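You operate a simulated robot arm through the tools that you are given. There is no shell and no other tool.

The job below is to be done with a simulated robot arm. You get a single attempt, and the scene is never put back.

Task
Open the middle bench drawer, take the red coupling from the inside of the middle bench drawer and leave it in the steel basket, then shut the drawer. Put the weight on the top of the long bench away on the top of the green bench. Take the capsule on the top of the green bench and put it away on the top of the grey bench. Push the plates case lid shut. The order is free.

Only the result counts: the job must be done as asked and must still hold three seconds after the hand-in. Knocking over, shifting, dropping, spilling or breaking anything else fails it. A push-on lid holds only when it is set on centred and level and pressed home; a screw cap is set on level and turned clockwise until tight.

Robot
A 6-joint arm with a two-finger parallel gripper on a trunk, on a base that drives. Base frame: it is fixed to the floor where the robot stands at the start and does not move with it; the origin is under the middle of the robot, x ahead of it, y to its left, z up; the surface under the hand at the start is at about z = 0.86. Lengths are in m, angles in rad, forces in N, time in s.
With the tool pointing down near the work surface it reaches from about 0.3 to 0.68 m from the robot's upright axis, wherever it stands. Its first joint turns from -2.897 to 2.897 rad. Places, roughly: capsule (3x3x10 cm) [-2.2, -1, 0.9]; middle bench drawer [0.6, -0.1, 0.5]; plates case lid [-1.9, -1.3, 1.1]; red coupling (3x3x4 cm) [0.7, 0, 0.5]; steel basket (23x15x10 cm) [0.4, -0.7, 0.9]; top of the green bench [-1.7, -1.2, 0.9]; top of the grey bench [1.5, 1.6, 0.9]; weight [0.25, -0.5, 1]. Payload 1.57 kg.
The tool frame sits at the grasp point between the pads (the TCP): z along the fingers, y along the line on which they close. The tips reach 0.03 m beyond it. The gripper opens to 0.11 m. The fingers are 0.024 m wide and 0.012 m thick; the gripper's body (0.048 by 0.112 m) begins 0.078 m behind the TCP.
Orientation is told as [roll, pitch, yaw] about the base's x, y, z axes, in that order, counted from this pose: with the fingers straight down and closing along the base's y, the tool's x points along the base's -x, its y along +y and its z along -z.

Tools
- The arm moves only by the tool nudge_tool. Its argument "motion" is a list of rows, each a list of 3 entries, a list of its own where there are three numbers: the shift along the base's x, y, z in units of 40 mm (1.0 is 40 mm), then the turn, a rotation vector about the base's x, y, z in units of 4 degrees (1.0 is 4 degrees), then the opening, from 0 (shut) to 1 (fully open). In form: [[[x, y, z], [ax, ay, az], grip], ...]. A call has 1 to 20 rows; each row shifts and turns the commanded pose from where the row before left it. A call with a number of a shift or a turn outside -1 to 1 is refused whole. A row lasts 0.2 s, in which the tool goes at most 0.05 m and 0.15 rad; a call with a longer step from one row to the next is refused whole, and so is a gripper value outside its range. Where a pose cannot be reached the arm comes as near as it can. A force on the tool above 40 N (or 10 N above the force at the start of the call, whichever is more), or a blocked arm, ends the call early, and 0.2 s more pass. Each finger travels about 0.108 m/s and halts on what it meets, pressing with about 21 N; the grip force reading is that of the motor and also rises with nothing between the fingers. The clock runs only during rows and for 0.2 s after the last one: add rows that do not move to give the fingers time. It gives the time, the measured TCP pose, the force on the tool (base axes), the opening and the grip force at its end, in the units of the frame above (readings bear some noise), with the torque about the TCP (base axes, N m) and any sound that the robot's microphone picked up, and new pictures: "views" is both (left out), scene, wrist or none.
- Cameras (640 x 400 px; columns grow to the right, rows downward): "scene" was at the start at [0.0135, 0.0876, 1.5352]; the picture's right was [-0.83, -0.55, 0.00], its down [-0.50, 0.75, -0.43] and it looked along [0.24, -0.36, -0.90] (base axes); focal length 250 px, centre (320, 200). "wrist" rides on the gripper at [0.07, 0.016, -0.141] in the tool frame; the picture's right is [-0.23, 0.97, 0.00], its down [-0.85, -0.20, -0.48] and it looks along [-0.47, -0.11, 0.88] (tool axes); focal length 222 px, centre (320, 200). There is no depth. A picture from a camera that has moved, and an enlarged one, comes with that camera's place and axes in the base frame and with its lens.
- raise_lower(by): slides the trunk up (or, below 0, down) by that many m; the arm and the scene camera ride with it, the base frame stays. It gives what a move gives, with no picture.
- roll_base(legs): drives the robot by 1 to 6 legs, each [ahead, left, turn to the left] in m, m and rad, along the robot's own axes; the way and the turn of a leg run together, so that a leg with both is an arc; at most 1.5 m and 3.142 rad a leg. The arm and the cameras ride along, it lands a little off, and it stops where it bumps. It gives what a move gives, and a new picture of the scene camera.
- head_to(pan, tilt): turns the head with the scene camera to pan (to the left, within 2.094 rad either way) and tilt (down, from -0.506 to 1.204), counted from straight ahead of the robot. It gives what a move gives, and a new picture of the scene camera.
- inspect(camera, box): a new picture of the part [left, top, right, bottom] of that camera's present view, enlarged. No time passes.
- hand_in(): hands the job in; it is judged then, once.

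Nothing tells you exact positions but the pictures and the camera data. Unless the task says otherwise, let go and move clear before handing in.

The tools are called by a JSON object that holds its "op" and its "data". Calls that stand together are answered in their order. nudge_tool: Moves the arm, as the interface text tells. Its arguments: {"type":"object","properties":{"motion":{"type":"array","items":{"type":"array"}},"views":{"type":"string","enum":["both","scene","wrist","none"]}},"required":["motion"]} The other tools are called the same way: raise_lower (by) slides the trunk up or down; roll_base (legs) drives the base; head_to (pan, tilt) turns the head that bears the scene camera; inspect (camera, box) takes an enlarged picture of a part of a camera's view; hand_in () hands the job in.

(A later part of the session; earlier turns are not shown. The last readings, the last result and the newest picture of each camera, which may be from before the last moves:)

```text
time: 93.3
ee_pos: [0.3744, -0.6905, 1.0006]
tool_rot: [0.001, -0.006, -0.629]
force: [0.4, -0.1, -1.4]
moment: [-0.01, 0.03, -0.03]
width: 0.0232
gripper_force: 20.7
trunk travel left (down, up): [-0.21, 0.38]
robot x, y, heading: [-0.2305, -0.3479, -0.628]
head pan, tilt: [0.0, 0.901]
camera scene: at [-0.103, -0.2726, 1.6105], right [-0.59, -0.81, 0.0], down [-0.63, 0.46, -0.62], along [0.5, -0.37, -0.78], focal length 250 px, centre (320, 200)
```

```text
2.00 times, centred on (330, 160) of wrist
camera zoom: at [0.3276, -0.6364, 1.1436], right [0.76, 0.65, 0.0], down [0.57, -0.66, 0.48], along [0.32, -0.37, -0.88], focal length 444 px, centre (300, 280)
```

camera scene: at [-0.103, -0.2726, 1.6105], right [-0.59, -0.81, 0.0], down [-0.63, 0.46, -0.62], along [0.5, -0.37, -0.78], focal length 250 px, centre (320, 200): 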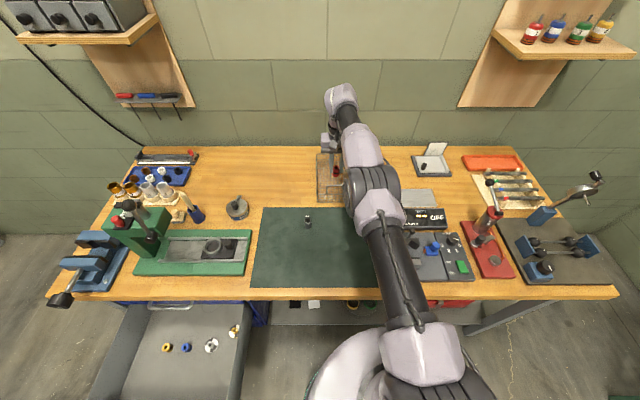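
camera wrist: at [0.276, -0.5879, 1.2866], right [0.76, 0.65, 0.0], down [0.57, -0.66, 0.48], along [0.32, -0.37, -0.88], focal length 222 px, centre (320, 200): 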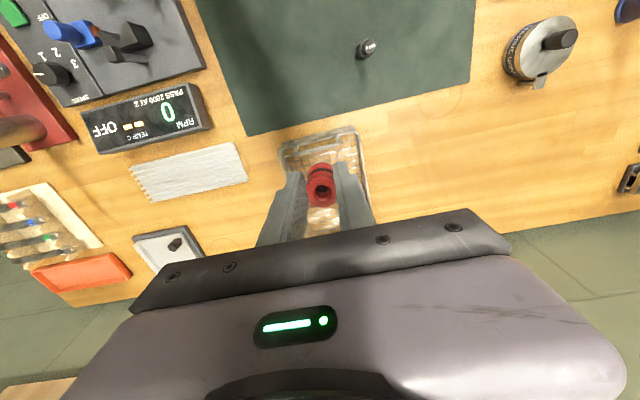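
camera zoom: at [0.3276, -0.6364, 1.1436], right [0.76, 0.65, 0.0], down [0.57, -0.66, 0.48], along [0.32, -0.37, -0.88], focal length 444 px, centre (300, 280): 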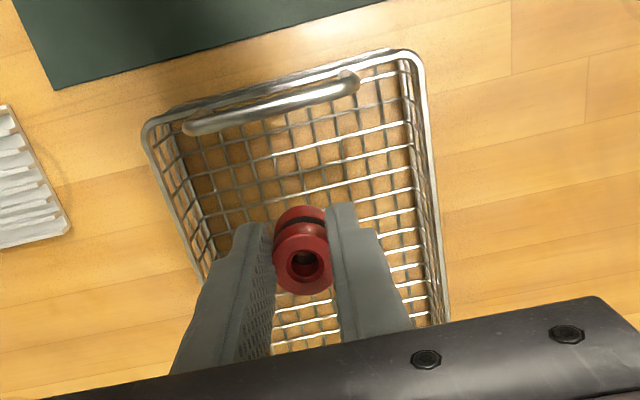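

The coupling is well inside the basket outline. Lowering to just above the basket floor.

{"op": "raise_lower", "data": {"by": -0.08}}

{"op": "inspect", "data": {"camera": "wrist", "box": [200, 60, 460, 260]}}

{"op": "inspect", "data": {"camera": "scene", "box": [290, 140, 390, 230]}}

```text
time: 94.5
ee_pos: [0.3748, -0.6919, 0.9234]
tool_rot: [0.001, -0.008, -0.631]
force: [-0.1, -0.2, 0.0]
moment: [0.01, -0.01, 0.01]
width: 0.0232
gripper_force: 21.0
trunk travel left (down, up): [-0.13, 0.46]
robot x, y, heading: [-0.2262, -0.3537, -0.628]
head pan, tilt: [0.0, 0.901]
```

```text
2.00 times, centred on (330, 160) of wrist
camera zoom: at [0.3266, -0.6357, 1.0646], right [0.76, 0.65, 0.0], down [0.57, -0.66, 0.48], along [0.32, -0.37, -0.88], focal length 444 px, centre (300, 280)
```

zoom: 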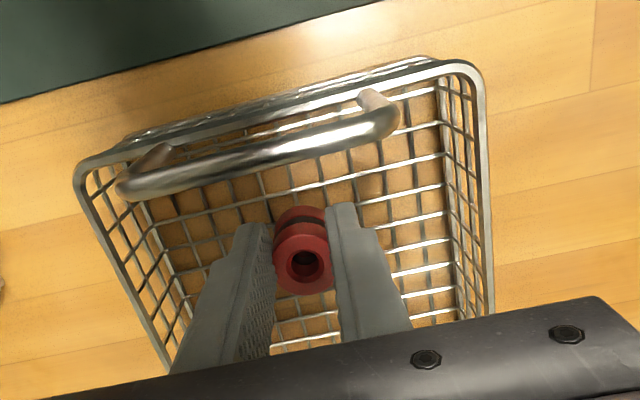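

```text
4.44 times, centred on (340, 185) of scene
camera zoom: at [-0.1045, -0.2716, 1.5307], right [-0.59, -0.81, 0.0], down [-0.63, 0.46, -0.62], along [0.5, -0.37, -0.78], focal length 1110 px, centre (231, 267)
```

zoom: 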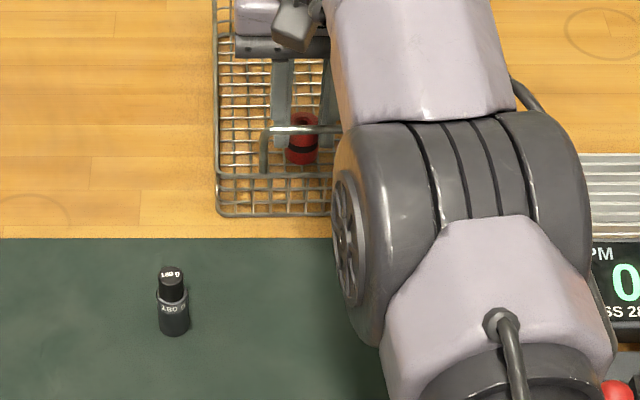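

The coupling is inside the basket near the floor. I'll ease down a last centimetre, watch the force, and open the fingers gently.

{"op": "nudge_tool", "data": {"motion": [[[0, 0, -0.1], [0, 0, 0], 0.05], [[0, 0, -0.1], [0, 0, 0], 0.05], [[0, 0, 0], [0, 0, 0], 0.05]], "views": "none"}}

```text
time: 95.3
ee_pos: [0.3745, -0.6917, 0.9157]
tool_rot: [0.0, -0.007, -0.631]
force: [-0.3, -1.1, 0.1]
moment: [-0.01, -0.01, -0.02]
width: 0.0234
gripper_force: 20.7
trunk travel left (down, up): [-0.13, 0.46]
robot x, y, heading: [-0.2326, -0.3517, -0.631]
head pan, tilt: [0.0, 0.901]
```

{"op": "nudge_tool", "data": {"motion": [[[0, 0, -0.1], [0, 0, 0], 0.05], [[0, 0, 0], [0, 0, 0], 0.22], [[0, 0, 0], [0, 0, 0], 0.4], [[0, 0, 0], [0, 0, 0], 0.45], [[0, 0, 0], [0, 0, 0], 0.45]], "views": "wrist"}}

```text
time: 96.5
ee_pos: [0.3751, -0.6912, 0.9109]
tool_rot: [0.0, -0.006, -0.63]
force: [-0.5, 0.2, 0.2]
moment: [-0.02, -0.03, -0.01]
width: 0.0496
gripper_force: 0.1
trunk travel left (down, up): [-0.13, 0.46]
robot x, y, heading: [-0.2342, -0.3501, -0.628]
head pan, tilt: [0.0, 0.901]
camera wrist: at [0.3271, -0.6359, 1.0528], right [0.76, 0.65, 0.0], down [0.57, -0.66, 0.48], along [0.32, -0.37, -0.88], focal length 222 px, centre (320, 200)
```

wrist: 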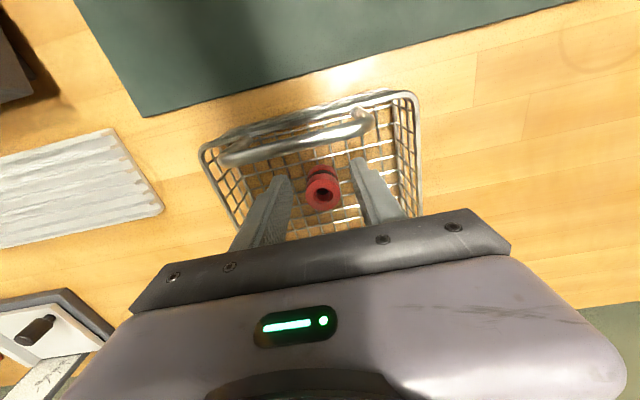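

The coupling stands upright in the basket. Raising straight up and clear.

{"op": "raise_lower", "data": {"by": 0.2}}

{"op": "inspect", "data": {"camera": "wrist", "box": [200, 60, 460, 260]}}

```text
time: 98.7
ee_pos: [0.3746, -0.6897, 1.1106]
tool_rot: [0.001, -0.006, -0.631]
force: [0.6, 0.5, 0.5]
moment: [0.0, -0.03, -0.02]
width: 0.0494
gripper_force: 0.1
trunk travel left (down, up): [-0.33, 0.26]
robot x, y, heading: [-0.232, -0.35, -0.629]
head pan, tilt: [0.0, 0.901]
```

```text
2.00 times, centred on (330, 160) of wrist
camera zoom: at [0.3272, -0.6359, 1.2526], right [0.76, 0.65, 0.0], down [0.57, -0.66, 0.48], along [0.32, -0.37, -0.88], focal length 444 px, centre (300, 280)
```

zoom: 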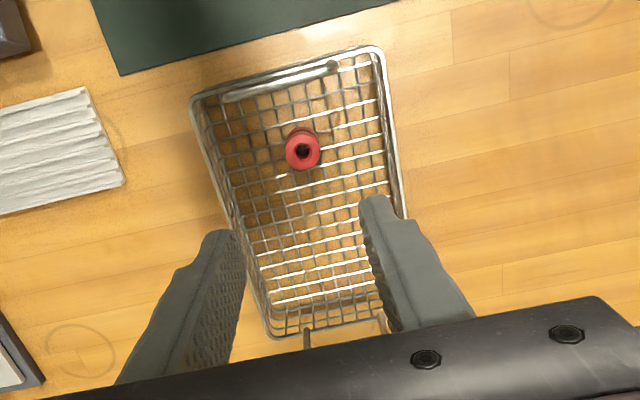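

The coupling is in the basket. Next I'll close the drawer: back away, slide left in front of it, then push its front with the closed fingers.

{"op": "roll_base", "data": {"legs": [[-0.77, 0.0, 0.0], [0.0, 0.64, 0.0]]}}

{"op": "raise_lower", "data": {"by": -0.33}}

```text
time: 106.0
ee_pos: [0.1405, 0.2639, 1.1106]
tool_rot: [-0.001, -0.007, -0.653]
force: [1.1, -0.8, 1.2]
moment: [-0.01, 0.01, 0.0]
width: 0.0492
gripper_force: 0.1
trunk travel left (down, up): [-0.33, 0.26]
robot x, y, heading: [-0.4575, 0.6161, -0.652]
head pan, tilt: [0.0, 0.901]
camera scene: at [-0.3291, 0.6941, 1.7305], right [-0.61, -0.79, 0.0], down [-0.62, 0.48, -0.62], along [0.49, -0.38, -0.78], focal length 250 px, centre (320, 200)
```

scene: 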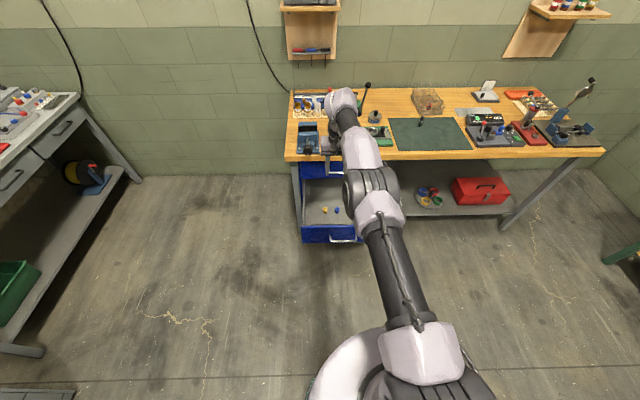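

```text
time: 109.2
ee_pos: [0.1407, 0.2625, 0.7814]
tool_rot: [0.0, -0.009, -0.654]
force: [0.1, 0.0, -0.8]
moment: [0.01, 0.04, 0.0]
width: 0.0492
gripper_force: 0.1
trunk travel left (down, up): [0.0, 0.59]
robot x, y, heading: [-0.4584, 0.6139, -0.657]
head pan, tilt: [0.0, 0.901]
```

I'll straighten the base heading and back off 5 cm, then pitch the tool up, close the fingers, and lower to the drawer front's upper part.

{"op": "roll_base", "data": {"legs": [[-0.05, 0.0, 0.027]]}}

{"op": "nudge_tool", "data": {"motion": [[[-0.2, -0.1, -0.46], [-0.555, -0.764, 0], 0.0], [[-0.2, -0.1, -0.46], [-0.555, -0.764, 0], 0.0], [[-0.2, -0.1, -0.46], [-0.555, -0.764, 0], 0.0], [[-0.2, -0.1, -0.46], [-0.555, -0.764, 0], 0.0], [[-0.2, -0.1, -0.46], [-0.555, -0.764, 0], 0.0], [[-0.2, -0.1, -0.46], [-0.555, -0.764, 0], 0.0], [[-0.2, -0.1, -0.46], [-0.555, -0.764, 0], 0.0], [[-0.1, -0.05, -0.46], [-0.555, -0.764, 0], 0.0], [[-0.1, -0.05, -0.4], [-0.4, -0.55, 0], 0.0]], "views": "both"}}

```text
time: 110.1
ee_pos: [0.1112, 0.3098, 0.7813]
tool_rot: [-0.001, -0.006, -0.625]
force: [-0.4, 0.4, 0.9]
moment: [0.0, 0.01, 0.0]
width: 0.0495
gripper_force: 0.2
trunk travel left (down, up): [0.0, 0.59]
robot x, y, heading: [-0.4963, 0.6414, -0.629]
head pan, tilt: [0.0, 0.901]
camera scene: at [-0.3705, 0.7261, 1.4006], right [-0.58, -0.81, 0.0], down [-0.64, 0.46, -0.62], along [0.5, -0.36, -0.78], focal length 250 px, centre (320, 200)
```

scene: 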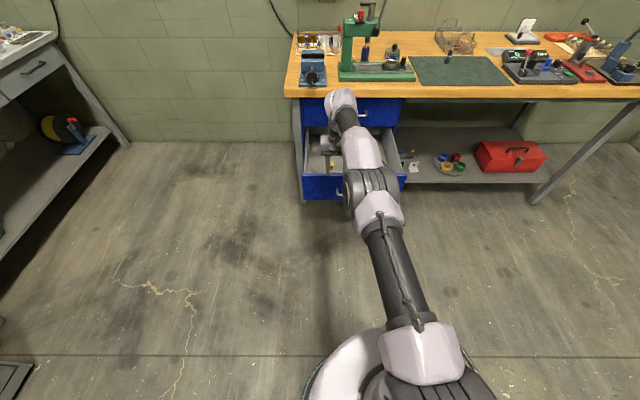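

```text
time: 112.1
ee_pos: [0.0526, 0.2823, 0.6267]
tool_rot: [-0.004, -0.583, -0.621]
force: [-0.2, -0.7, -0.4]
moment: [0.01, -0.03, 0.01]
width: 0.0
gripper_force: 21.3
out of reach, approached as far as the arm can: row 8
trunk travel left (down, up): [0.0, 0.59]
robot x, y, heading: [-0.4963, 0.643, -0.624]
head pan, tilt: [0.0, 0.901]
camera scene: at [-0.3704, 0.7259, 1.4006], right [-0.58, -0.81, 0.0], down [-0.64, 0.46, -0.62], along [0.5, -0.36, -0.78], focal length 250 px, centre (320, 200)
camera wrist: at [-0.0479, 0.3754, 0.7069], right [0.72, 0.68, 0.12], down [0.25, -0.42, 0.87], along [0.64, -0.6, -0.48], focal length 222 px, centre (320, 200)
```

scene: 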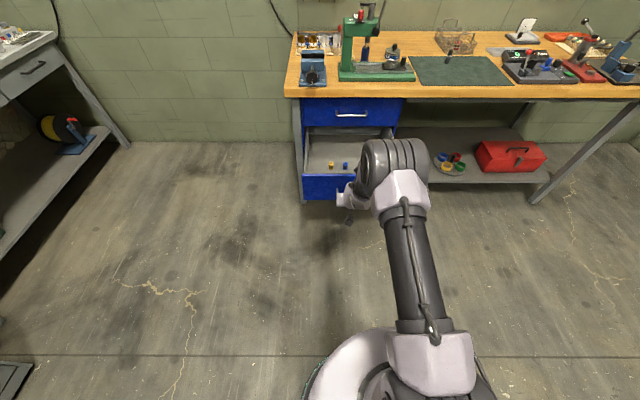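
wrist: 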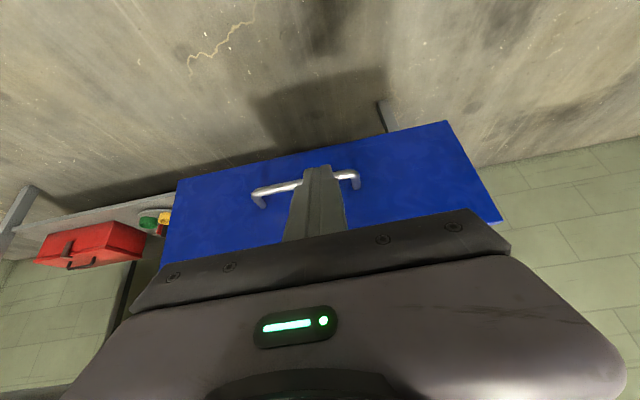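

The closed fingertips point at the drawer's front panel (top edge z≈0.63), about 13 cm away. I'll lower 1.5 cm and push forward by driving.

{"op": "nudge_tool", "data": {"motion": [[[0.0, 0.0, -0.4], [0, 0, 0], 0.0]], "views": "none"}}

{"op": "roll_base", "data": {"legs": [[0.22, 0.0, 0.0]]}}

```text
time: 112.5
ee_pos: [0.0521, 0.2834, 0.6094]
tool_rot: [-0.001, -0.582, -0.624]
force: [-0.6, -0.4, -0.2]
moment: [0.01, -0.02, -0.01]
width: 0.0
gripper_force: 20.6
trunk travel left (down, up): [0.0, 0.59]
robot x, y, heading: [-0.4934, 0.6448, -0.632]
head pan, tilt: [0.0, 0.901]
```

```text
time: 114.2
ee_pos: [0.233, 0.1515, 0.61]
tool_rot: [-0.001, -0.581, -0.626]
force: [-0.1, 0.1, -0.1]
moment: [0.0, 0.01, 0.03]
width: 0.0
gripper_force: 21.3
trunk travel left (down, up): [0.0, 0.59]
robot x, y, heading: [-0.3189, 0.5145, -0.625]
head pan, tilt: [0.0, 0.901]
camera scene: at [-0.1899, 0.5954, 1.4006], right [-0.59, -0.81, 0.0], down [-0.63, 0.46, -0.62], along [0.5, -0.36, -0.78], focal length 250 px, centre (320, 200)
```

scene: 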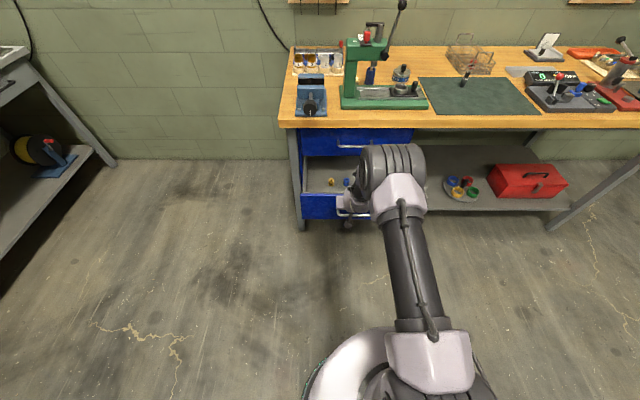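

The drawer is moving in with it. Continuing the push.

{"op": "roll_base", "data": {"legs": [[0.15, 0.0, 0.0]]}}

{"op": "inspect", "data": {"camera": "scene", "box": [250, 90, 450, 230]}}

```text
time: 115.6
ee_pos: [0.3534, 0.0628, 0.6105]
tool_rot: [-0.003, -0.58, -0.628]
force: [-0.6, 0.0, 0.9]
moment: [0.0, 0.0, -0.01]
width: 0.0
gripper_force: 20.8
trunk travel left (down, up): [0.0, 0.59]
robot x, y, heading: [-0.1912, 0.4267, -0.628]
head pan, tilt: [0.0, 0.901]
camera scene: at [-0.068, 0.507, 1.4006], right [-0.59, -0.81, 0.0], down [-0.63, 0.46, -0.62], along [0.5, -0.36, -0.78], focal length 250 px, centre (320, 200)
```

scene: 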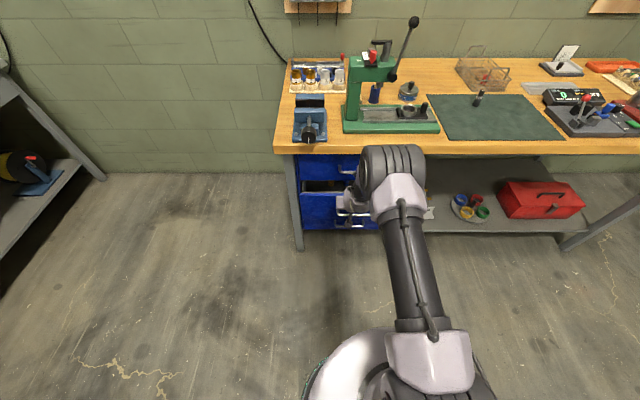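

```text
2.86 times, centred on (350, 160) of scene
camera zoom: at [-0.068, 0.507, 1.4006], right [-0.59, -0.81, 0.0], down [-0.63, 0.46, -0.62], along [0.5, -0.36, -0.78], focal length 713 px, centre (234, 314)
```

zoom: 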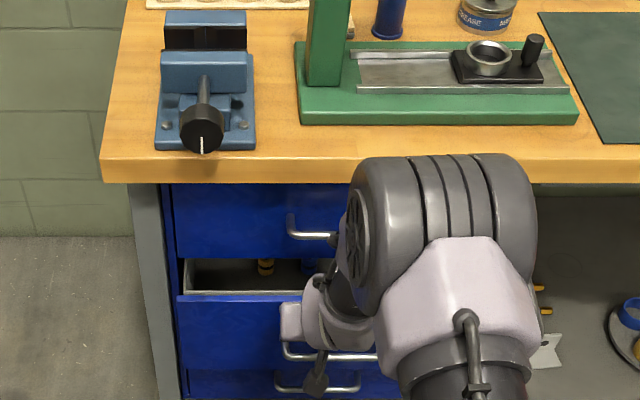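

About 8 cm of opening remain. Pushing 6 cm more with the base and then finishing with the arm.

{"op": "roll_base", "data": {"legs": [[0.06, 0.0, 0.0]]}}

{"op": "nudge_tool", "data": {"motion": [[[0.25, -0.18, 0], [0, 0, 0], 0.0], [[0.25, -0.18, 0], [0, 0, 0], 0.0], [[0, 0, 0], [0, 0, 0], 0.0]], "views": "both"}}

```text
time: 116.6
ee_pos: [0.4011, 0.0279, 0.6098]
tool_rot: [-0.001, -0.582, -0.629]
force: [0.0, 0.0, 0.2]
moment: [-0.02, 0.03, -0.02]
width: 0.0001
gripper_force: 21.2
trunk travel left (down, up): [0.0, 0.59]
robot x, y, heading: [-0.1461, 0.394, -0.63]
head pan, tilt: [0.0, 0.901]
camera scene: at [-0.0209, 0.4727, 1.4005], right [-0.59, -0.81, 0.0], down [-0.63, 0.46, -0.62], along [0.5, -0.37, -0.78], focal length 250 px, centre (320, 200)
```

scene: 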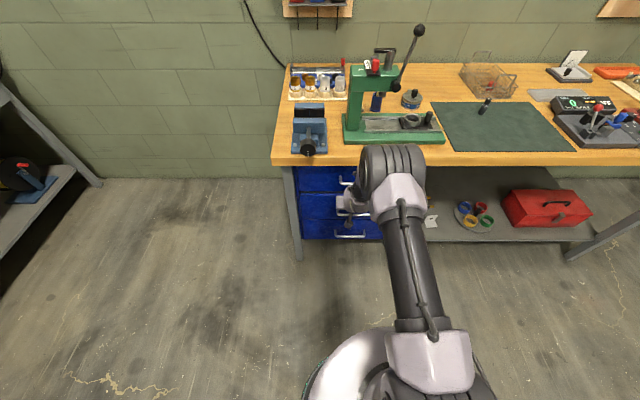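

```text
time: 117.2
ee_pos: [0.4114, 0.0193, 0.6071]
tool_rot: [0.001, -0.566, -0.632]
force: [-17.2, 10.6, 15.2]
moment: [-0.15, 0.07, -0.03]
width: 0.0
gripper_force: 21.0
trunk travel left (down, up): [0.0, 0.59]
robot x, y, heading: [-0.146, 0.3972, -0.627]
head pan, tilt: [0.0, 0.901]
stopped in row 2: the force on the tool passed its limit at 48 N (the readings are from after the stop); the commanded pose is now the measured one
camera scene: at [-0.023, 0.4741, 1.4008], right [-0.59, -0.81, 0.0], down [-0.63, 0.46, -0.62], along [0.5, -0.37, -0.78], focal length 250 px, centre (320, 200)
camera wrist: at [0.3125, 0.1133, 0.6893], right [0.73, 0.67, 0.12], down [0.26, -0.44, 0.86], along [0.63, -0.6, -0.49], focal length 222 px, centre (320, 200)
```

scene: 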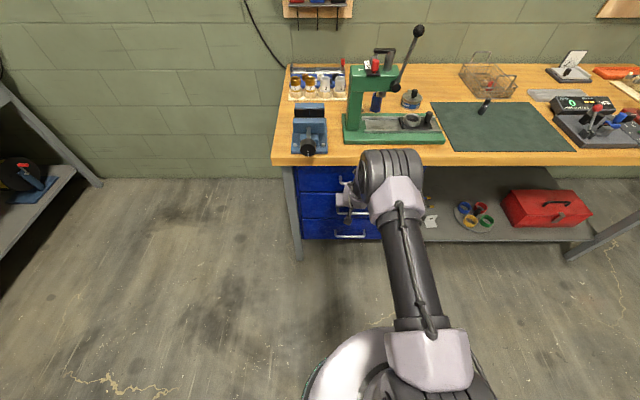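
wrist: 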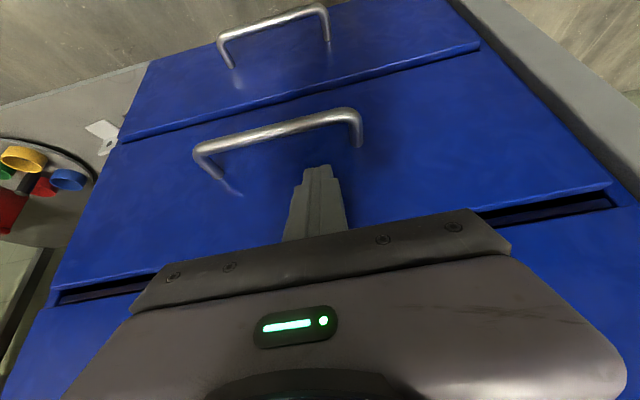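

The force rose at just the depth where the drawer front should be flush. I'll back the fingers off and check that it's fully shut.

{"op": "nudge_tool", "data": {"motion": [[[-0.5, 0.36, 0.1], [0, 0, 0], 0.0], [[-0.5, 0.36, 0.1], [0, 0, 0], 0.0], [[-0.5, 0.36, 0.1], [0, 0, 0], 0.0], [[-0.5, 0.36, 0.1], [0, 0, 0], 0.0]], "views": "wrist"}}

{"op": "roll_base", "data": {"legs": [[-0.2, 0.2, 0.0]]}}

{"op": "inspect", "data": {"camera": "scene", "box": [260, 100, 460, 240]}}

```text
time: 118.2
ee_pos: [0.3335, 0.0781, 0.6218]
tool_rot: [-0.001, -0.57, -0.631]
force: [-1.0, -0.2, 0.6]
moment: [0.0, 0.02, 0.02]
width: 0.0
gripper_force: 21.0
trunk travel left (down, up): [0.0, 0.59]
robot x, y, heading: [-0.1482, 0.3939, -0.626]
head pan, tilt: [0.0, 0.901]
camera wrist: at [0.2338, 0.1716, 0.7036], right [0.73, 0.67, 0.12], down [0.26, -0.43, 0.86], along [0.64, -0.6, -0.49], focal length 222 px, centre (320, 200)
```

wrist: 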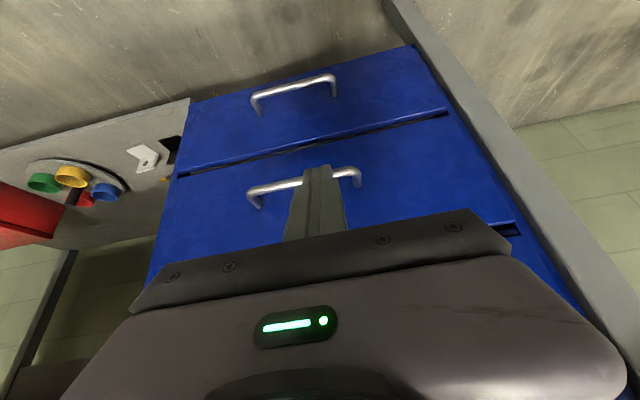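

```text
time: 120.1
ee_pos: [0.2879, 0.3541, 0.6215]
tool_rot: [0.001, -0.568, -0.629]
force: [-0.7, -0.1, -1.2]
moment: [-0.01, -0.02, -0.01]
width: 0.0
gripper_force: 20.8
trunk travel left (down, up): [0.0, 0.59]
robot x, y, heading: [-0.1931, 0.6711, -0.625]
head pan, tilt: [0.0, 0.901]
camera scene: at [-0.0672, 0.7479, 1.4006], right [-0.59, -0.81, 0.0], down [-0.64, 0.46, -0.62], along [0.5, -0.36, -0.78], focal length 250 px, centre (320, 200)
```

scene: 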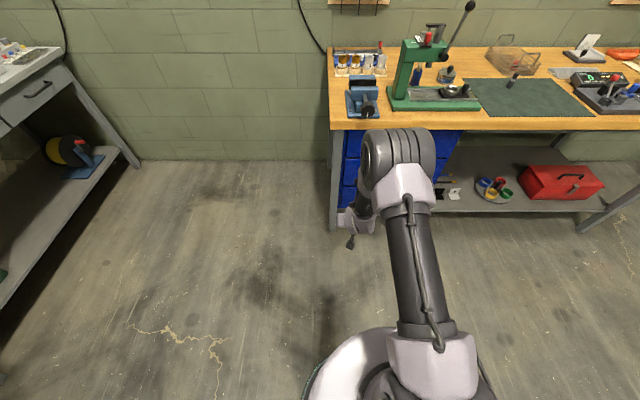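

```text
2.86 times, centred on (360, 170) of scene
camera zoom: at [-0.0672, 0.7479, 1.4006], right [-0.59, -0.81, 0.0], down [-0.64, 0.46, -0.62], along [0.5, -0.36, -0.78], focal length 713 px, centre (206, 286)
```

zoom: 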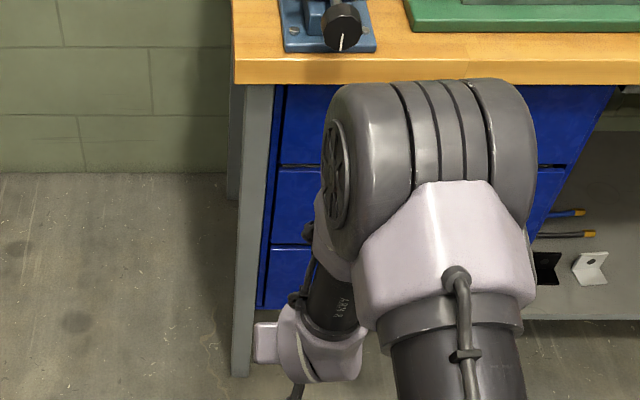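

The drawer panels look flush. Now for the weight: I'll raise the trunk, set the tool vertical, and drive in front of the weight on the mat.

{"op": "raise_lower", "data": {"by": 0.35}}

{"op": "nudge_tool", "data": {"motion": [[[0, 0, 0.5], [0.535, 0.735, 0], 0.5], [[0, 0, 0.5], [0.535, 0.735, 0], 0.5], [[0, 0, 0.5], [0.535, 0.735, 0], 0.5], [[0, 0, 0.5], [0.535, 0.735, 0], 0.5], [[0, 0, 0.5], [0.535, 0.735, 0], 0.5], [[0, 0, 0.5], [0.535, 0.735, 0], 0.5], [[0, 0, 0.5], [0.535, 0.735, 0], 0.5], [[0, 0, 0.5], [0.535, 0.735, 0], 0.5], [[0, 0, 0.5], [0.535, 0.735, 0], 0.5]], "views": "none"}}

{"op": "roll_base", "data": {"legs": [[0.0, -0.67, 0.0]]}}

```text
time: 123.5
ee_pos: [0.2885, 0.3542, 0.9712]
tool_rot: [-0.001, -0.569, -0.627]
force: [-0.5, 0.1, 0.7]
moment: [0.01, 0.01, 0.01]
width: 0.0002
gripper_force: 20.9
trunk travel left (down, up): [-0.35, 0.24]
robot x, y, heading: [-0.1933, 0.6679, -0.627]
head pan, tilt: [0.0, 0.901]
```

```text
time: 125.5
ee_pos: [0.2876, 0.3514, 1.1437]
tool_rot: [-0.001, 0.003, -0.627]
force: [-0.3, -0.6, 0.7]
moment: [0.01, -0.01, 0.0]
width: 0.0548
gripper_force: 0.1
out of reach, approached as far as the arm can: row 3, 4
trunk travel left (down, up): [-0.35, 0.24]
robot x, y, heading: [-0.191, 0.6679, -0.623]
head pan, tilt: [0.0, 0.901]
```

```text
time: 129.2
ee_pos: [-0.1046, -0.1843, 1.1435]
tool_rot: [0.0, 0.003, -0.639]
force: [-0.4, -0.5, 0.4]
moment: [0.0, -0.02, -0.03]
width: 0.0552
gripper_force: 0.1
trunk travel left (down, up): [-0.35, 0.24]
robot x, y, heading: [-0.5826, 0.1354, -0.637]
head pan, tilt: [0.0, 0.901]
camera scene: at [-0.4547, 0.2153, 1.7506], right [-0.59, -0.8, 0.0], down [-0.63, 0.47, -0.62], along [0.5, -0.37, -0.78], focal length 250 px, centre (320, 200)
```

scene: 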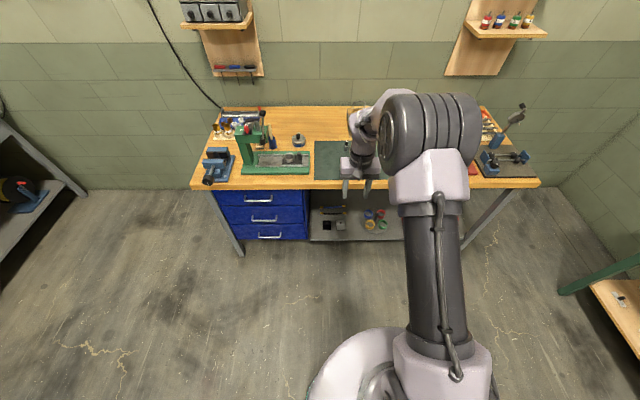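

{"op": "inspect", "data": {"camera": "scene", "box": [200, 170, 340, 260]}}

{"op": "roll_base", "data": {"legs": [[0.42, 0.0, 0.009]]}}

{"op": "inspect", "data": {"camera": "wrist", "box": [0, 0, 640, 400]}}

```text
4.44 times, centred on (270, 215) of scene
camera zoom: at [-0.4547, 0.2153, 1.7506], right [-0.59, -0.8, 0.0], down [-0.63, 0.47, -0.62], along [0.5, -0.37, -0.78], focal length 1110 px, centre (542, 133)
```

zoom: 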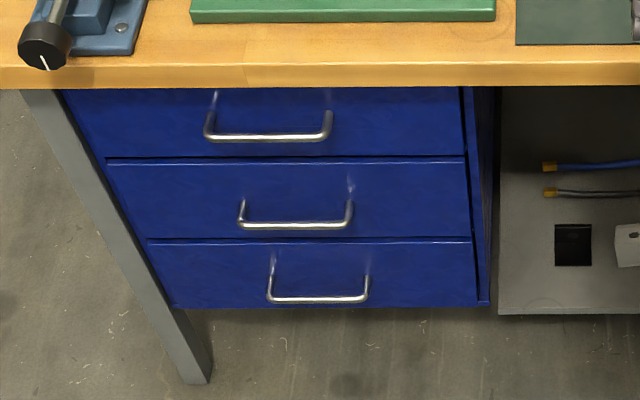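

```text
time: 131.8
ee_pos: [0.2304, -0.4316, 1.1424]
tool_rot: [0.0, 0.005, -0.639]
force: [-0.4, 0.3, -0.7]
moment: [0.01, 0.02, 0.02]
width: 0.0548
gripper_force: 0.1
trunk travel left (down, up): [-0.35, 0.24]
robot x, y, heading: [-0.2455, -0.1078, -0.637]
head pan, tilt: [0.0, 0.901]
camera scene: at [-0.1193, -0.0319, 1.7505], right [-0.59, -0.8, 0.0], down [-0.63, 0.47, -0.62], along [0.5, -0.37, -0.78], focal length 250 px, centre (320, 200)
```

scene: 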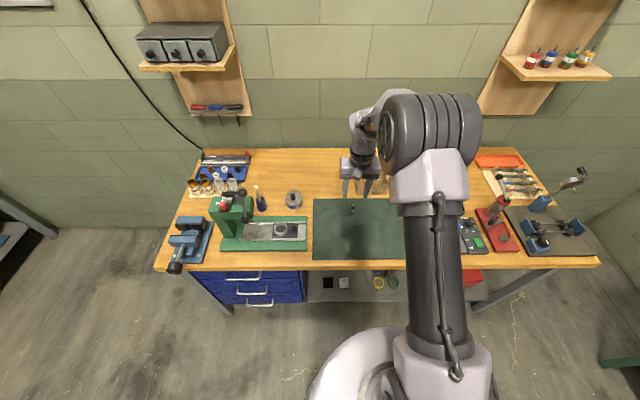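

```text
1.00 times, centred on (320, 200) of wrist (not enlarged: the box is as wide or as high as the picture)
camera zoom: at [0.1849, -0.3765, 1.2847], right [0.76, 0.65, 0.0], down [0.57, -0.67, 0.48], along [0.31, -0.36, -0.88], focal length 222 px, centre (320, 200)
```

zoom: 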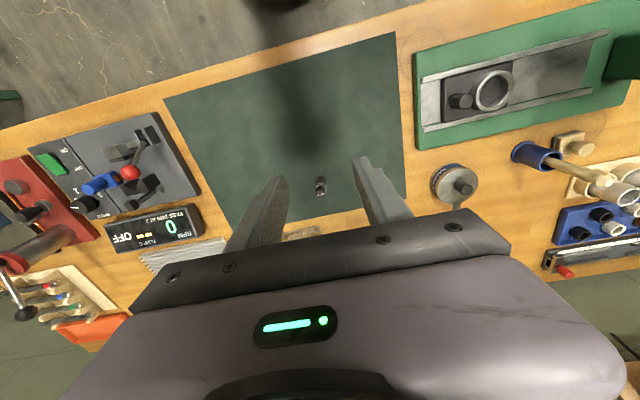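

All three drawers are flush, so the drawer is shut. Zooming in on the weight between the fingers in the wrist view.

{"op": "inspect", "data": {"camera": "wrist", "box": [260, 140, 380, 240]}}

{"op": "inspect", "data": {"camera": "scene", "box": [300, 140, 420, 230]}}

```text
4.00 times, centred on (320, 190) of wrist
camera zoom: at [0.1849, -0.3765, 1.2847], right [0.76, 0.65, 0.0], down [0.57, -0.67, 0.48], along [0.31, -0.36, -0.88], focal length 888 px, centre (320, 240)
```

zoom: 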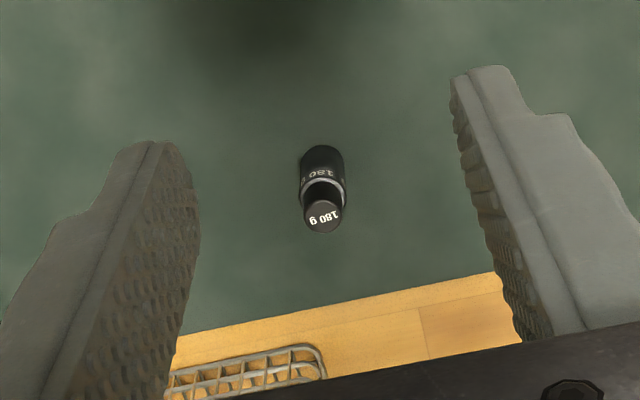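

```text
4.44 times, centred on (360, 185) of scene
camera zoom: at [-0.1193, -0.0319, 1.7505], right [-0.59, -0.8, 0.0], down [-0.63, 0.47, -0.62], along [0.5, -0.37, -0.78], focal length 1110 px, centre (142, 267)
```

zoom: 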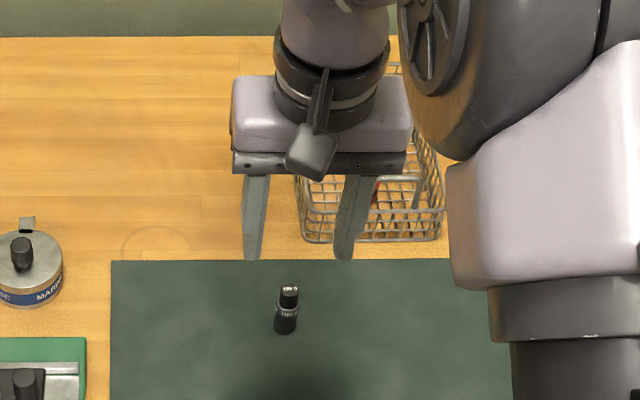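

The weight stands at about (0.3035, -0.516), body ~2.7 cm wide, top at z≈0.928. I'll drive 0.1 m closer so the gripper is above it.

{"op": "roll_base", "data": {"legs": [[0.105, 0.0, 0.0]]}}

{"op": "nudge_tool", "data": {"motion": [[[-0.28, -0.55, 0], [0, 0, 0], 0.55], [[0, 0, 0], [0, 0, 0], 0.55]], "views": "wrist"}}

```text
time: 132.9
ee_pos: [0.3148, -0.4924, 1.1409]
tool_rot: [0.0, 0.004, -0.637]
force: [-0.1, 0.2, -0.5]
moment: [0.01, 0.07, 0.0]
width: 0.0554
gripper_force: 0.0
trunk travel left (down, up): [-0.35, 0.24]
robot x, y, heading: [-0.1627, -0.173, -0.633]
head pan, tilt: [0.0, 0.901]
camera scene: at [-0.0358, -0.0936, 1.7505], right [-0.59, -0.8, 0.0], down [-0.63, 0.47, -0.62], along [0.5, -0.37, -0.78], focal length 250 px, centre (320, 200)
```

scene: 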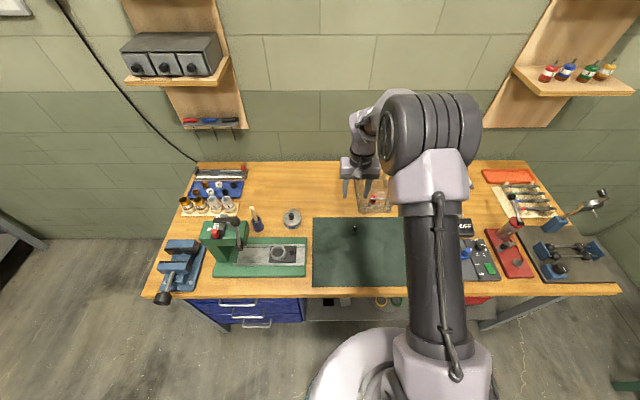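

```text
time: 133.5
ee_pos: [0.3008, -0.5135, 1.142]
tool_rot: [0.001, 0.0, -0.639]
force: [0.6, 0.2, 0.3]
moment: [0.01, -0.02, -0.01]
width: 0.0605
gripper_force: 0.0
trunk travel left (down, up): [-0.35, 0.24]
robot x, y, heading: [-0.162, -0.1692, -0.638]
head pan, tilt: [0.0, 0.901]
camera wrist: at [0.2557, -0.4586, 1.2853], right [0.76, 0.65, 0.0], down [0.57, -0.67, 0.48], along [0.31, -0.36, -0.88], focal length 222 px, centre (320, 200)
```

wrist: 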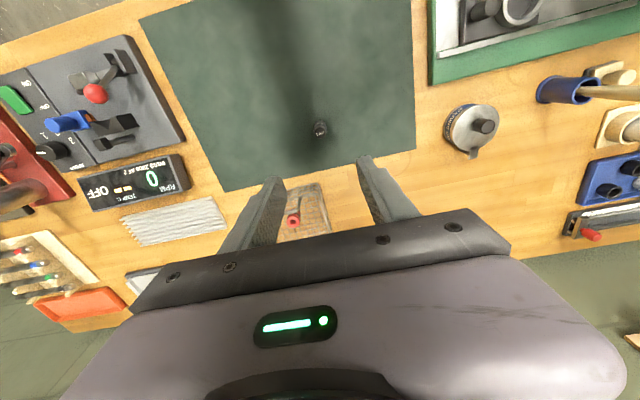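

The gripper is directly above the weight. Lowering the trunk most of the way and checking.

{"op": "raise_lower", "data": {"by": -0.17}}

{"op": "inspect", "data": {"camera": "wrist", "box": [240, 110, 400, 230]}}

```text
time: 135.4
ee_pos: [0.3016, -0.5157, 0.9731]
tool_rot: [0.001, 0.002, -0.64]
force: [1.2, -0.4, 0.3]
moment: [0.04, -0.01, 0.0]
width: 0.0607
gripper_force: 0.0
trunk travel left (down, up): [-0.18, 0.41]
robot x, y, heading: [-0.1649, -0.1685, -0.636]
head pan, tilt: [0.0, 0.901]
```

```text
3.33 times, centred on (320, 170) of wrist
camera zoom: at [0.2554, -0.4591, 1.1155], right [0.76, 0.65, 0.0], down [0.57, -0.67, 0.48], along [0.31, -0.36, -0.88], focal length 740 px, centre (320, 300)
```

zoom: 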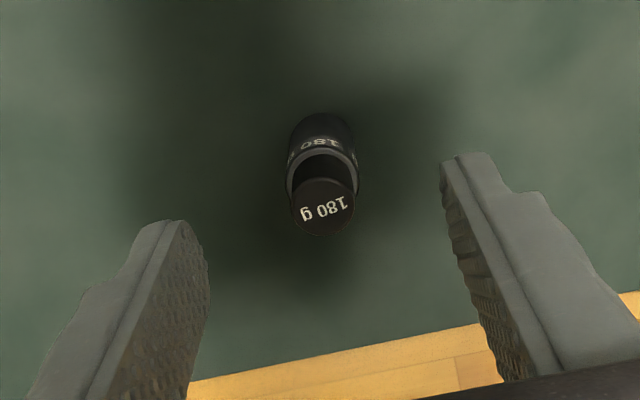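

Centred. Lowering the last 6.5 cm around the weight and gripping.

{"op": "nudge_tool", "data": {"motion": [[[0.03, 0, -0.6], [0, 0, 0], 0.55], [[0, 0, -0.6], [0, 0, 0], 0.55], [[0, 0, -0.4], [0, 0, 0], 0.55], [[0, 0, 0], [0, 0, 0], 0.55], [[0, 0, 0], [0, 0, 0], 0.1], [[0, 0, 0], [0, 0, 0], 0.1], [[0, 0, 0], [0, 0, 0], 0.05], [[0, 0, 0], [0, 0, 0], 0.05]], "views": "wrist"}}

```text
time: 137.2
ee_pos: [0.3034, -0.5143, 0.9091]
tool_rot: [0.0, 0.003, -0.638]
force: [0.4, 0.1, 1.0]
moment: [0.04, -0.03, -0.02]
width: 0.0213
gripper_force: 21.2
trunk travel left (down, up): [-0.18, 0.41]
robot x, y, heading: [-0.1663, -0.1705, -0.634]
head pan, tilt: [0.0, 0.901]
camera wrist: at [0.2568, -0.4601, 1.0519], right [0.76, 0.65, 0.0], down [0.57, -0.67, 0.48], along [0.31, -0.36, -0.88], focal length 222 px, centre (320, 200)
```

wrist: 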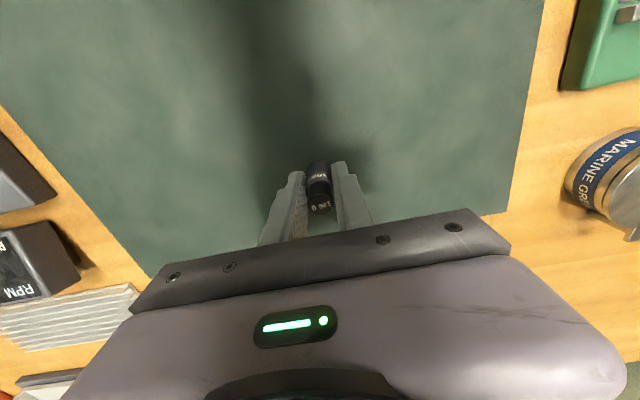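

The weight is gripped (21 mm). I'll lift it with the trunk, back off, turn to face the green bench and approach part-way to look.

{"op": "raise_lower", "data": {"by": 0.22}}

{"op": "roll_base", "data": {"legs": [[-0.42, 0.0, 0.0], [0.0, 0.0, -1.565], [0.68, -0.2, 0.0]]}}

{"op": "head_to", "data": {"pan": 0.0, "tilt": 0.75}}

```text
time: 139.6
ee_pos: [0.3022, -0.5163, 1.1289]
tool_rot: [0.002, 0.002, -0.639]
force: [0.4, 1.5, -2.1]
moment: [0.03, 0.0, -0.02]
width: 0.0214
gripper_force: 20.7
trunk travel left (down, up): [-0.4, 0.19]
robot x, y, heading: [-0.1654, -0.1702, -0.641]
head pan, tilt: [0.0, 0.901]
```

```text
time: 149.5
ee_pos: [-1.443, -0.7914, 1.1292]
tool_rot: [0.001, 0.004, -2.245]
force: [-0.1, 0.3, -2.3]
moment: [0.01, 0.01, 0.0]
width: 0.0215
gripper_force: 21.0
trunk travel left (down, up): [-0.4, 0.19]
robot x, y, heading: [-1.0802, -0.3352, -2.243]
head pan, tilt: [0.0, 0.901]
camera scene: at [-1.0084, -0.4681, 1.8006], right [-0.78, 0.62, 0.0], down [0.49, 0.61, -0.62], along [-0.39, -0.49, -0.78], focal length 250 px, centre (320, 200)
```

scene: 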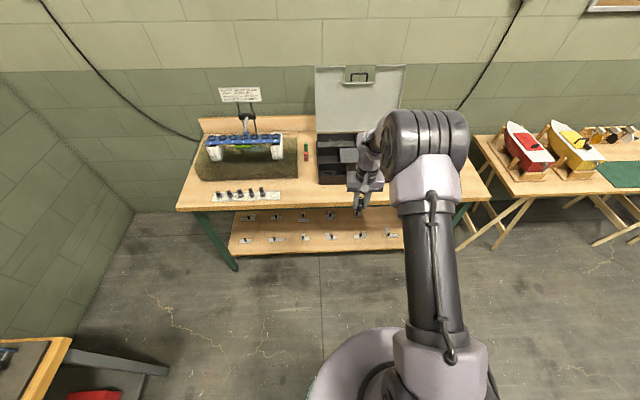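

```text
time: 150.2
ee_pos: [-1.4426, -0.7904, 1.1292]
tool_rot: [0.001, 0.001, -2.245]
force: [1.0, -0.3, -1.2]
moment: [-0.02, -0.01, 0.02]
width: 0.0214
gripper_force: 20.9
trunk travel left (down, up): [-0.4, 0.19]
robot x, y, heading: [-1.0806, -0.3353, -2.247]
head pan, tilt: [0.0, 0.75]
camera scene: at [-1.0125, -0.4735, 1.8124], right [-0.78, 0.62, 0.0], down [0.42, 0.53, -0.73], along [-0.45, -0.57, -0.68], focal length 250 px, centre (320, 200)
```

scene: 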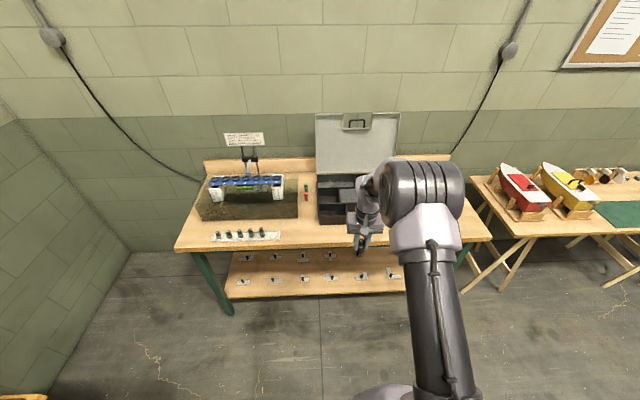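

I can see the open plates case with its grey lid upright at the back, a tank at left, and a small red/green item between. I'll zoom in.

{"op": "inspect", "data": {"camera": "scene", "box": [170, 100, 410, 260]}}

{"op": "inspect", "data": {"camera": "scene", "box": [290, 100, 500, 250]}}

{"op": "inspect", "data": {"camera": "wrist", "box": [0, 0, 640, 400]}}

```text
2.50 times, centred on (290, 180) of scene
camera zoom: at [-1.0125, -0.4735, 1.8124], right [-0.78, 0.62, 0.0], down [0.42, 0.53, -0.73], along [-0.45, -0.57, -0.68], focal length 624 px, centre (395, 250)
```

zoom: 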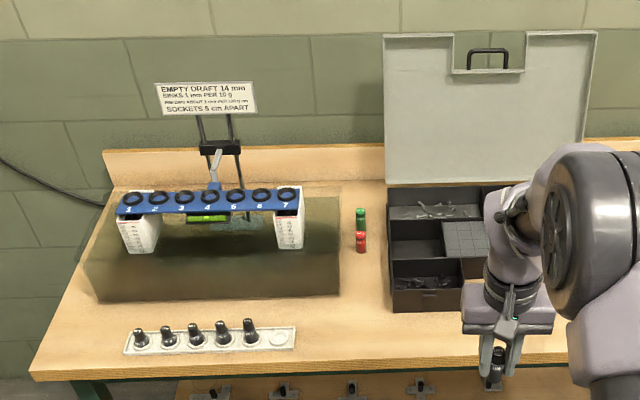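

```text
2.67 times, centred on (395, 175) of scene
camera zoom: at [-1.0125, -0.4735, 1.8124], right [-0.78, 0.62, 0.0], down [0.42, 0.53, -0.73], along [-0.45, -0.57, -0.68], focal length 666 px, centre (120, 267)
```

zoom: 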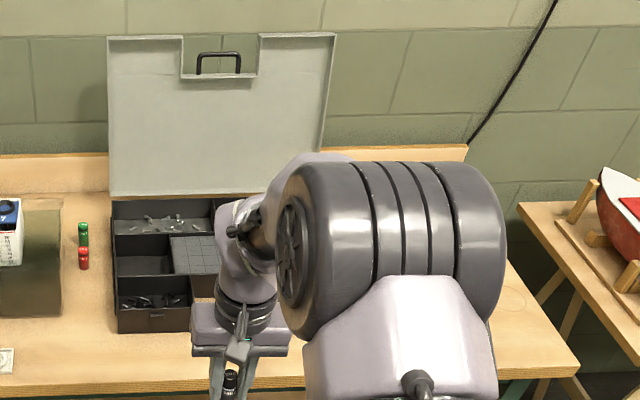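

```text
1.00 times, centred on (320, 200) of wrist (not enlarged: the box is as wide or as high as the picture)
camera zoom: at [-1.3868, -0.7459, 1.272], right [0.62, -0.79, 0.0], down [-0.69, -0.54, 0.48], along [-0.37, -0.29, -0.88], focal length 222 px, centre (320, 200)
```

zoom: 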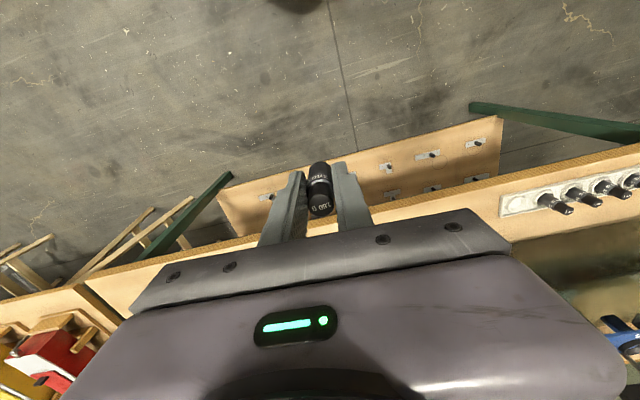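

There's a clear spot on the green bench top between the weight rack and the case front, near (-1.42, -1.14). I'll square up the heading and bring the weight over it.

{"op": "roll_base", "data": {"legs": [[0.0, 0.0, 0.045], [0.25, 0.22, 0.0]]}}

{"op": "inspect", "data": {"camera": "wrist", "box": [0, 0, 640, 400]}}

{"op": "inspect", "data": {"camera": "scene", "box": [150, 100, 640, 400]}}

```text
time: 152.8
ee_pos: [-1.3968, -1.1322, 1.1286]
tool_rot: [0.0, 0.004, -2.206]
force: [0.2, -0.1, -1.5]
moment: [0.04, -0.01, 0.01]
width: 0.0213
gripper_force: 20.9
trunk travel left (down, up): [-0.4, 0.19]
robot x, y, heading: [-1.0552, -0.6625, -2.203]
head pan, tilt: [0.0, 0.75]
camera scene: at [-0.9791, -0.7992, 1.8124], right [-0.81, 0.59, 0.0], down [0.4, 0.55, -0.73], along [-0.43, -0.59, -0.68], focal length 250 px, centre (320, 200)
```

scene: 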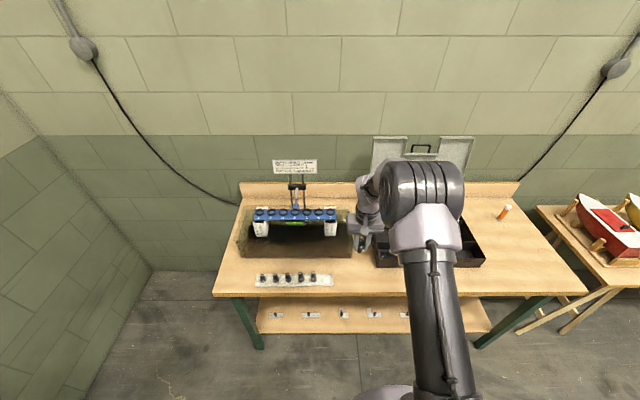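

```text
1.00 times, centred on (320, 200) of wrist (not enlarged: the box is as wide or as high as the picture)
camera zoom: at [-1.3422, -1.086, 1.2718], right [0.65, -0.76, 0.0], down [-0.67, -0.57, 0.48], along [-0.36, -0.31, -0.88], focal length 222 px, centre (320, 200)
```

zoom: 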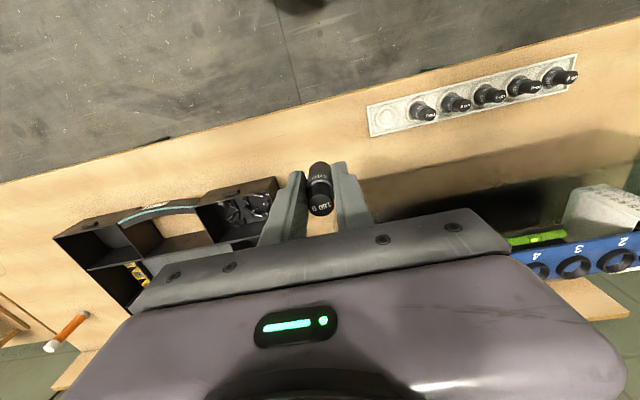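

```text
1.31 times, centred on (395, 250) of scene
camera zoom: at [-0.9791, -0.7992, 1.8124], right [-0.81, 0.59, 0.0], down [0.4, 0.55, -0.73], along [-0.43, -0.59, -0.68], focal length 326 px, centre (222, 135)
```

zoom: 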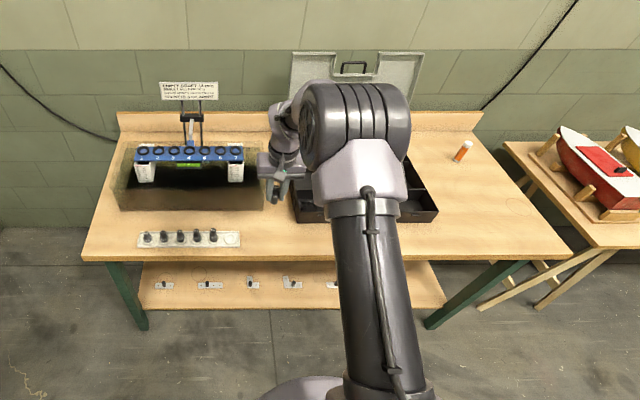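

The spot at about 8 cm from rack, case and front edge is right ahead. I'll shift 3 cm forward and lower the weight toward the bench top.

{"op": "nudge_tool", "data": {"motion": [[[-0.49, -0.67, 0], [0, 0, 0], 0.05], [[0, 0, 0], [0, 0, 0], 0.05]], "views": "none"}}

{"op": "raise_lower", "data": {"by": -0.18}}

{"op": "inspect", "data": {"camera": "wrist", "box": [120, 40, 520, 290]}}

```text
time: 153.4
ee_pos: [-1.4142, -1.1591, 1.1307]
tool_rot: [0.002, 0.002, -2.205]
force: [-0.2, 0.3, -1.6]
moment: [-0.04, 0.01, -0.03]
width: 0.0212
gripper_force: 20.9
trunk travel left (down, up): [-0.4, 0.19]
robot x, y, heading: [-1.0496, -0.6653, -2.202]
head pan, tilt: [0.0, 0.75]
```

```text
time: 155.4
ee_pos: [-1.4141, -1.1601, 0.9518]
tool_rot: [0.0, 0.001, -2.206]
force: [0.7, 0.0, -1.1]
moment: [0.04, 0.03, -0.03]
width: 0.0216
gripper_force: 20.8
trunk travel left (down, up): [-0.22, 0.37]
robot x, y, heading: [-1.0538, -0.6629, -2.202]
head pan, tilt: [0.0, 0.75]
```

```text
1.60 times, centred on (320, 165) of wrist
camera zoom: at [-1.3613, -1.1132, 1.0935], right [0.65, -0.76, 0.0], down [-0.67, -0.57, 0.48], along [-0.36, -0.31, -0.88], focal length 355 px, centre (320, 256)
```

zoom: 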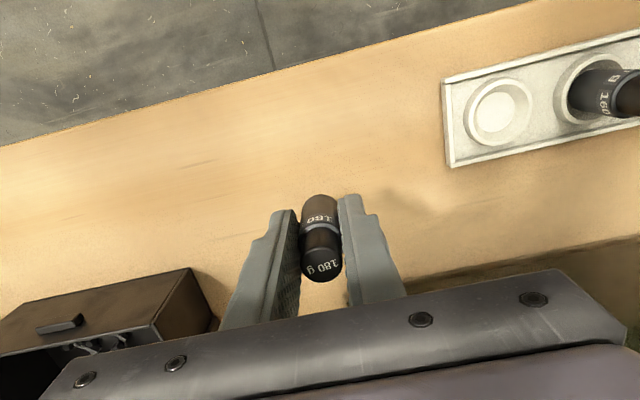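

The weight hangs about 4 cm above a clear patch of bench. Lowering gently until it touches.

{"op": "nudge_tool", "data": {"motion": [[[0, 0, -0.4], [0, 0, 0], 0.05], [[0, 0, -0.4], [0, 0, 0], 0.05], [[0, 0, 0], [0, 0, 0], 0.05]], "views": "none"}}

{"op": "nudge_tool", "data": {"motion": [[[0, 0, -0.08], [0, 0, 0], 0.05], [[0, 0, 0], [0, 0, 0], 0.05]], "views": "none"}}

{"op": "nudge_tool", "data": {"motion": [[[0, 0, -0.08], [0, 0, 0], 0.05], [[0, 0, 0], [0, 0, 0], 0.05]], "views": "none"}}

```text
time: 156.2
ee_pos: [-1.4137, -1.1582, 0.9186]
tool_rot: [0.0, 0.001, -2.207]
force: [0.2, -0.3, -1.6]
moment: [-0.01, 0.0, 0.0]
width: 0.0211
gripper_force: 21.3
trunk travel left (down, up): [-0.22, 0.37]
robot x, y, heading: [-1.0507, -0.6644, -2.207]
head pan, tilt: [0.0, 0.75]
```

```text
time: 156.8
ee_pos: [-1.4143, -1.1593, 0.9155]
tool_rot: [0.0, 0.001, -2.207]
force: [-0.3, 0.3, -2.2]
moment: [0.02, 0.0, -0.02]
width: 0.0211
gripper_force: 21.2
trunk travel left (down, up): [-0.22, 0.37]
robot x, y, heading: [-1.0549, -0.6643, -2.202]
head pan, tilt: [0.0, 0.75]
```

```text
time: 157.4
ee_pos: [-1.4154, -1.1586, 0.9126]
tool_rot: [0.001, 0.004, -2.205]
force: [0.6, -0.6, -2.5]
moment: [0.02, 0.01, 0.01]
width: 0.0212
gripper_force: 21.1
trunk travel left (down, up): [-0.22, 0.37]
robot x, y, heading: [-1.0558, -0.6634, -2.203]
head pan, tilt: [0.0, 0.75]
```

{"op": "nudge_tool", "data": {"motion": [[[0, 0, -0.08], [0, 0, 0], 0.05], [[0, 0, 0], [0, 0, 0], 0.05]], "views": "none"}}

{"op": "nudge_tool", "data": {"motion": [[[0, 0, -0.08], [0, 0, 0], 0.05], [[0, 0, 0], [0, 0, 0], 0.05]], "views": "none"}}

```text
time: 158.0
ee_pos: [-1.4147, -1.1611, 0.9086]
tool_rot: [-0.001, 0.002, -2.206]
force: [0.0, -0.9, -1.3]
moment: [0.02, 0.01, 0.03]
width: 0.0213
gripper_force: 21.1
trunk travel left (down, up): [-0.22, 0.37]
robot x, y, heading: [-1.0548, -0.6618, -2.199]
head pan, tilt: [0.0, 0.75]
```

```text
time: 158.6
ee_pos: [-1.4162, -1.1603, 0.9062]
tool_rot: [0.0, 0.001, -2.205]
force: [0.6, -0.8, 4.8]
moment: [-0.03, -0.01, -0.04]
width: 0.0211
gripper_force: 21.1
trunk travel left (down, up): [-0.22, 0.37]
robot x, y, heading: [-1.0555, -0.6667, -2.205]
head pan, tilt: [0.0, 0.75]
```

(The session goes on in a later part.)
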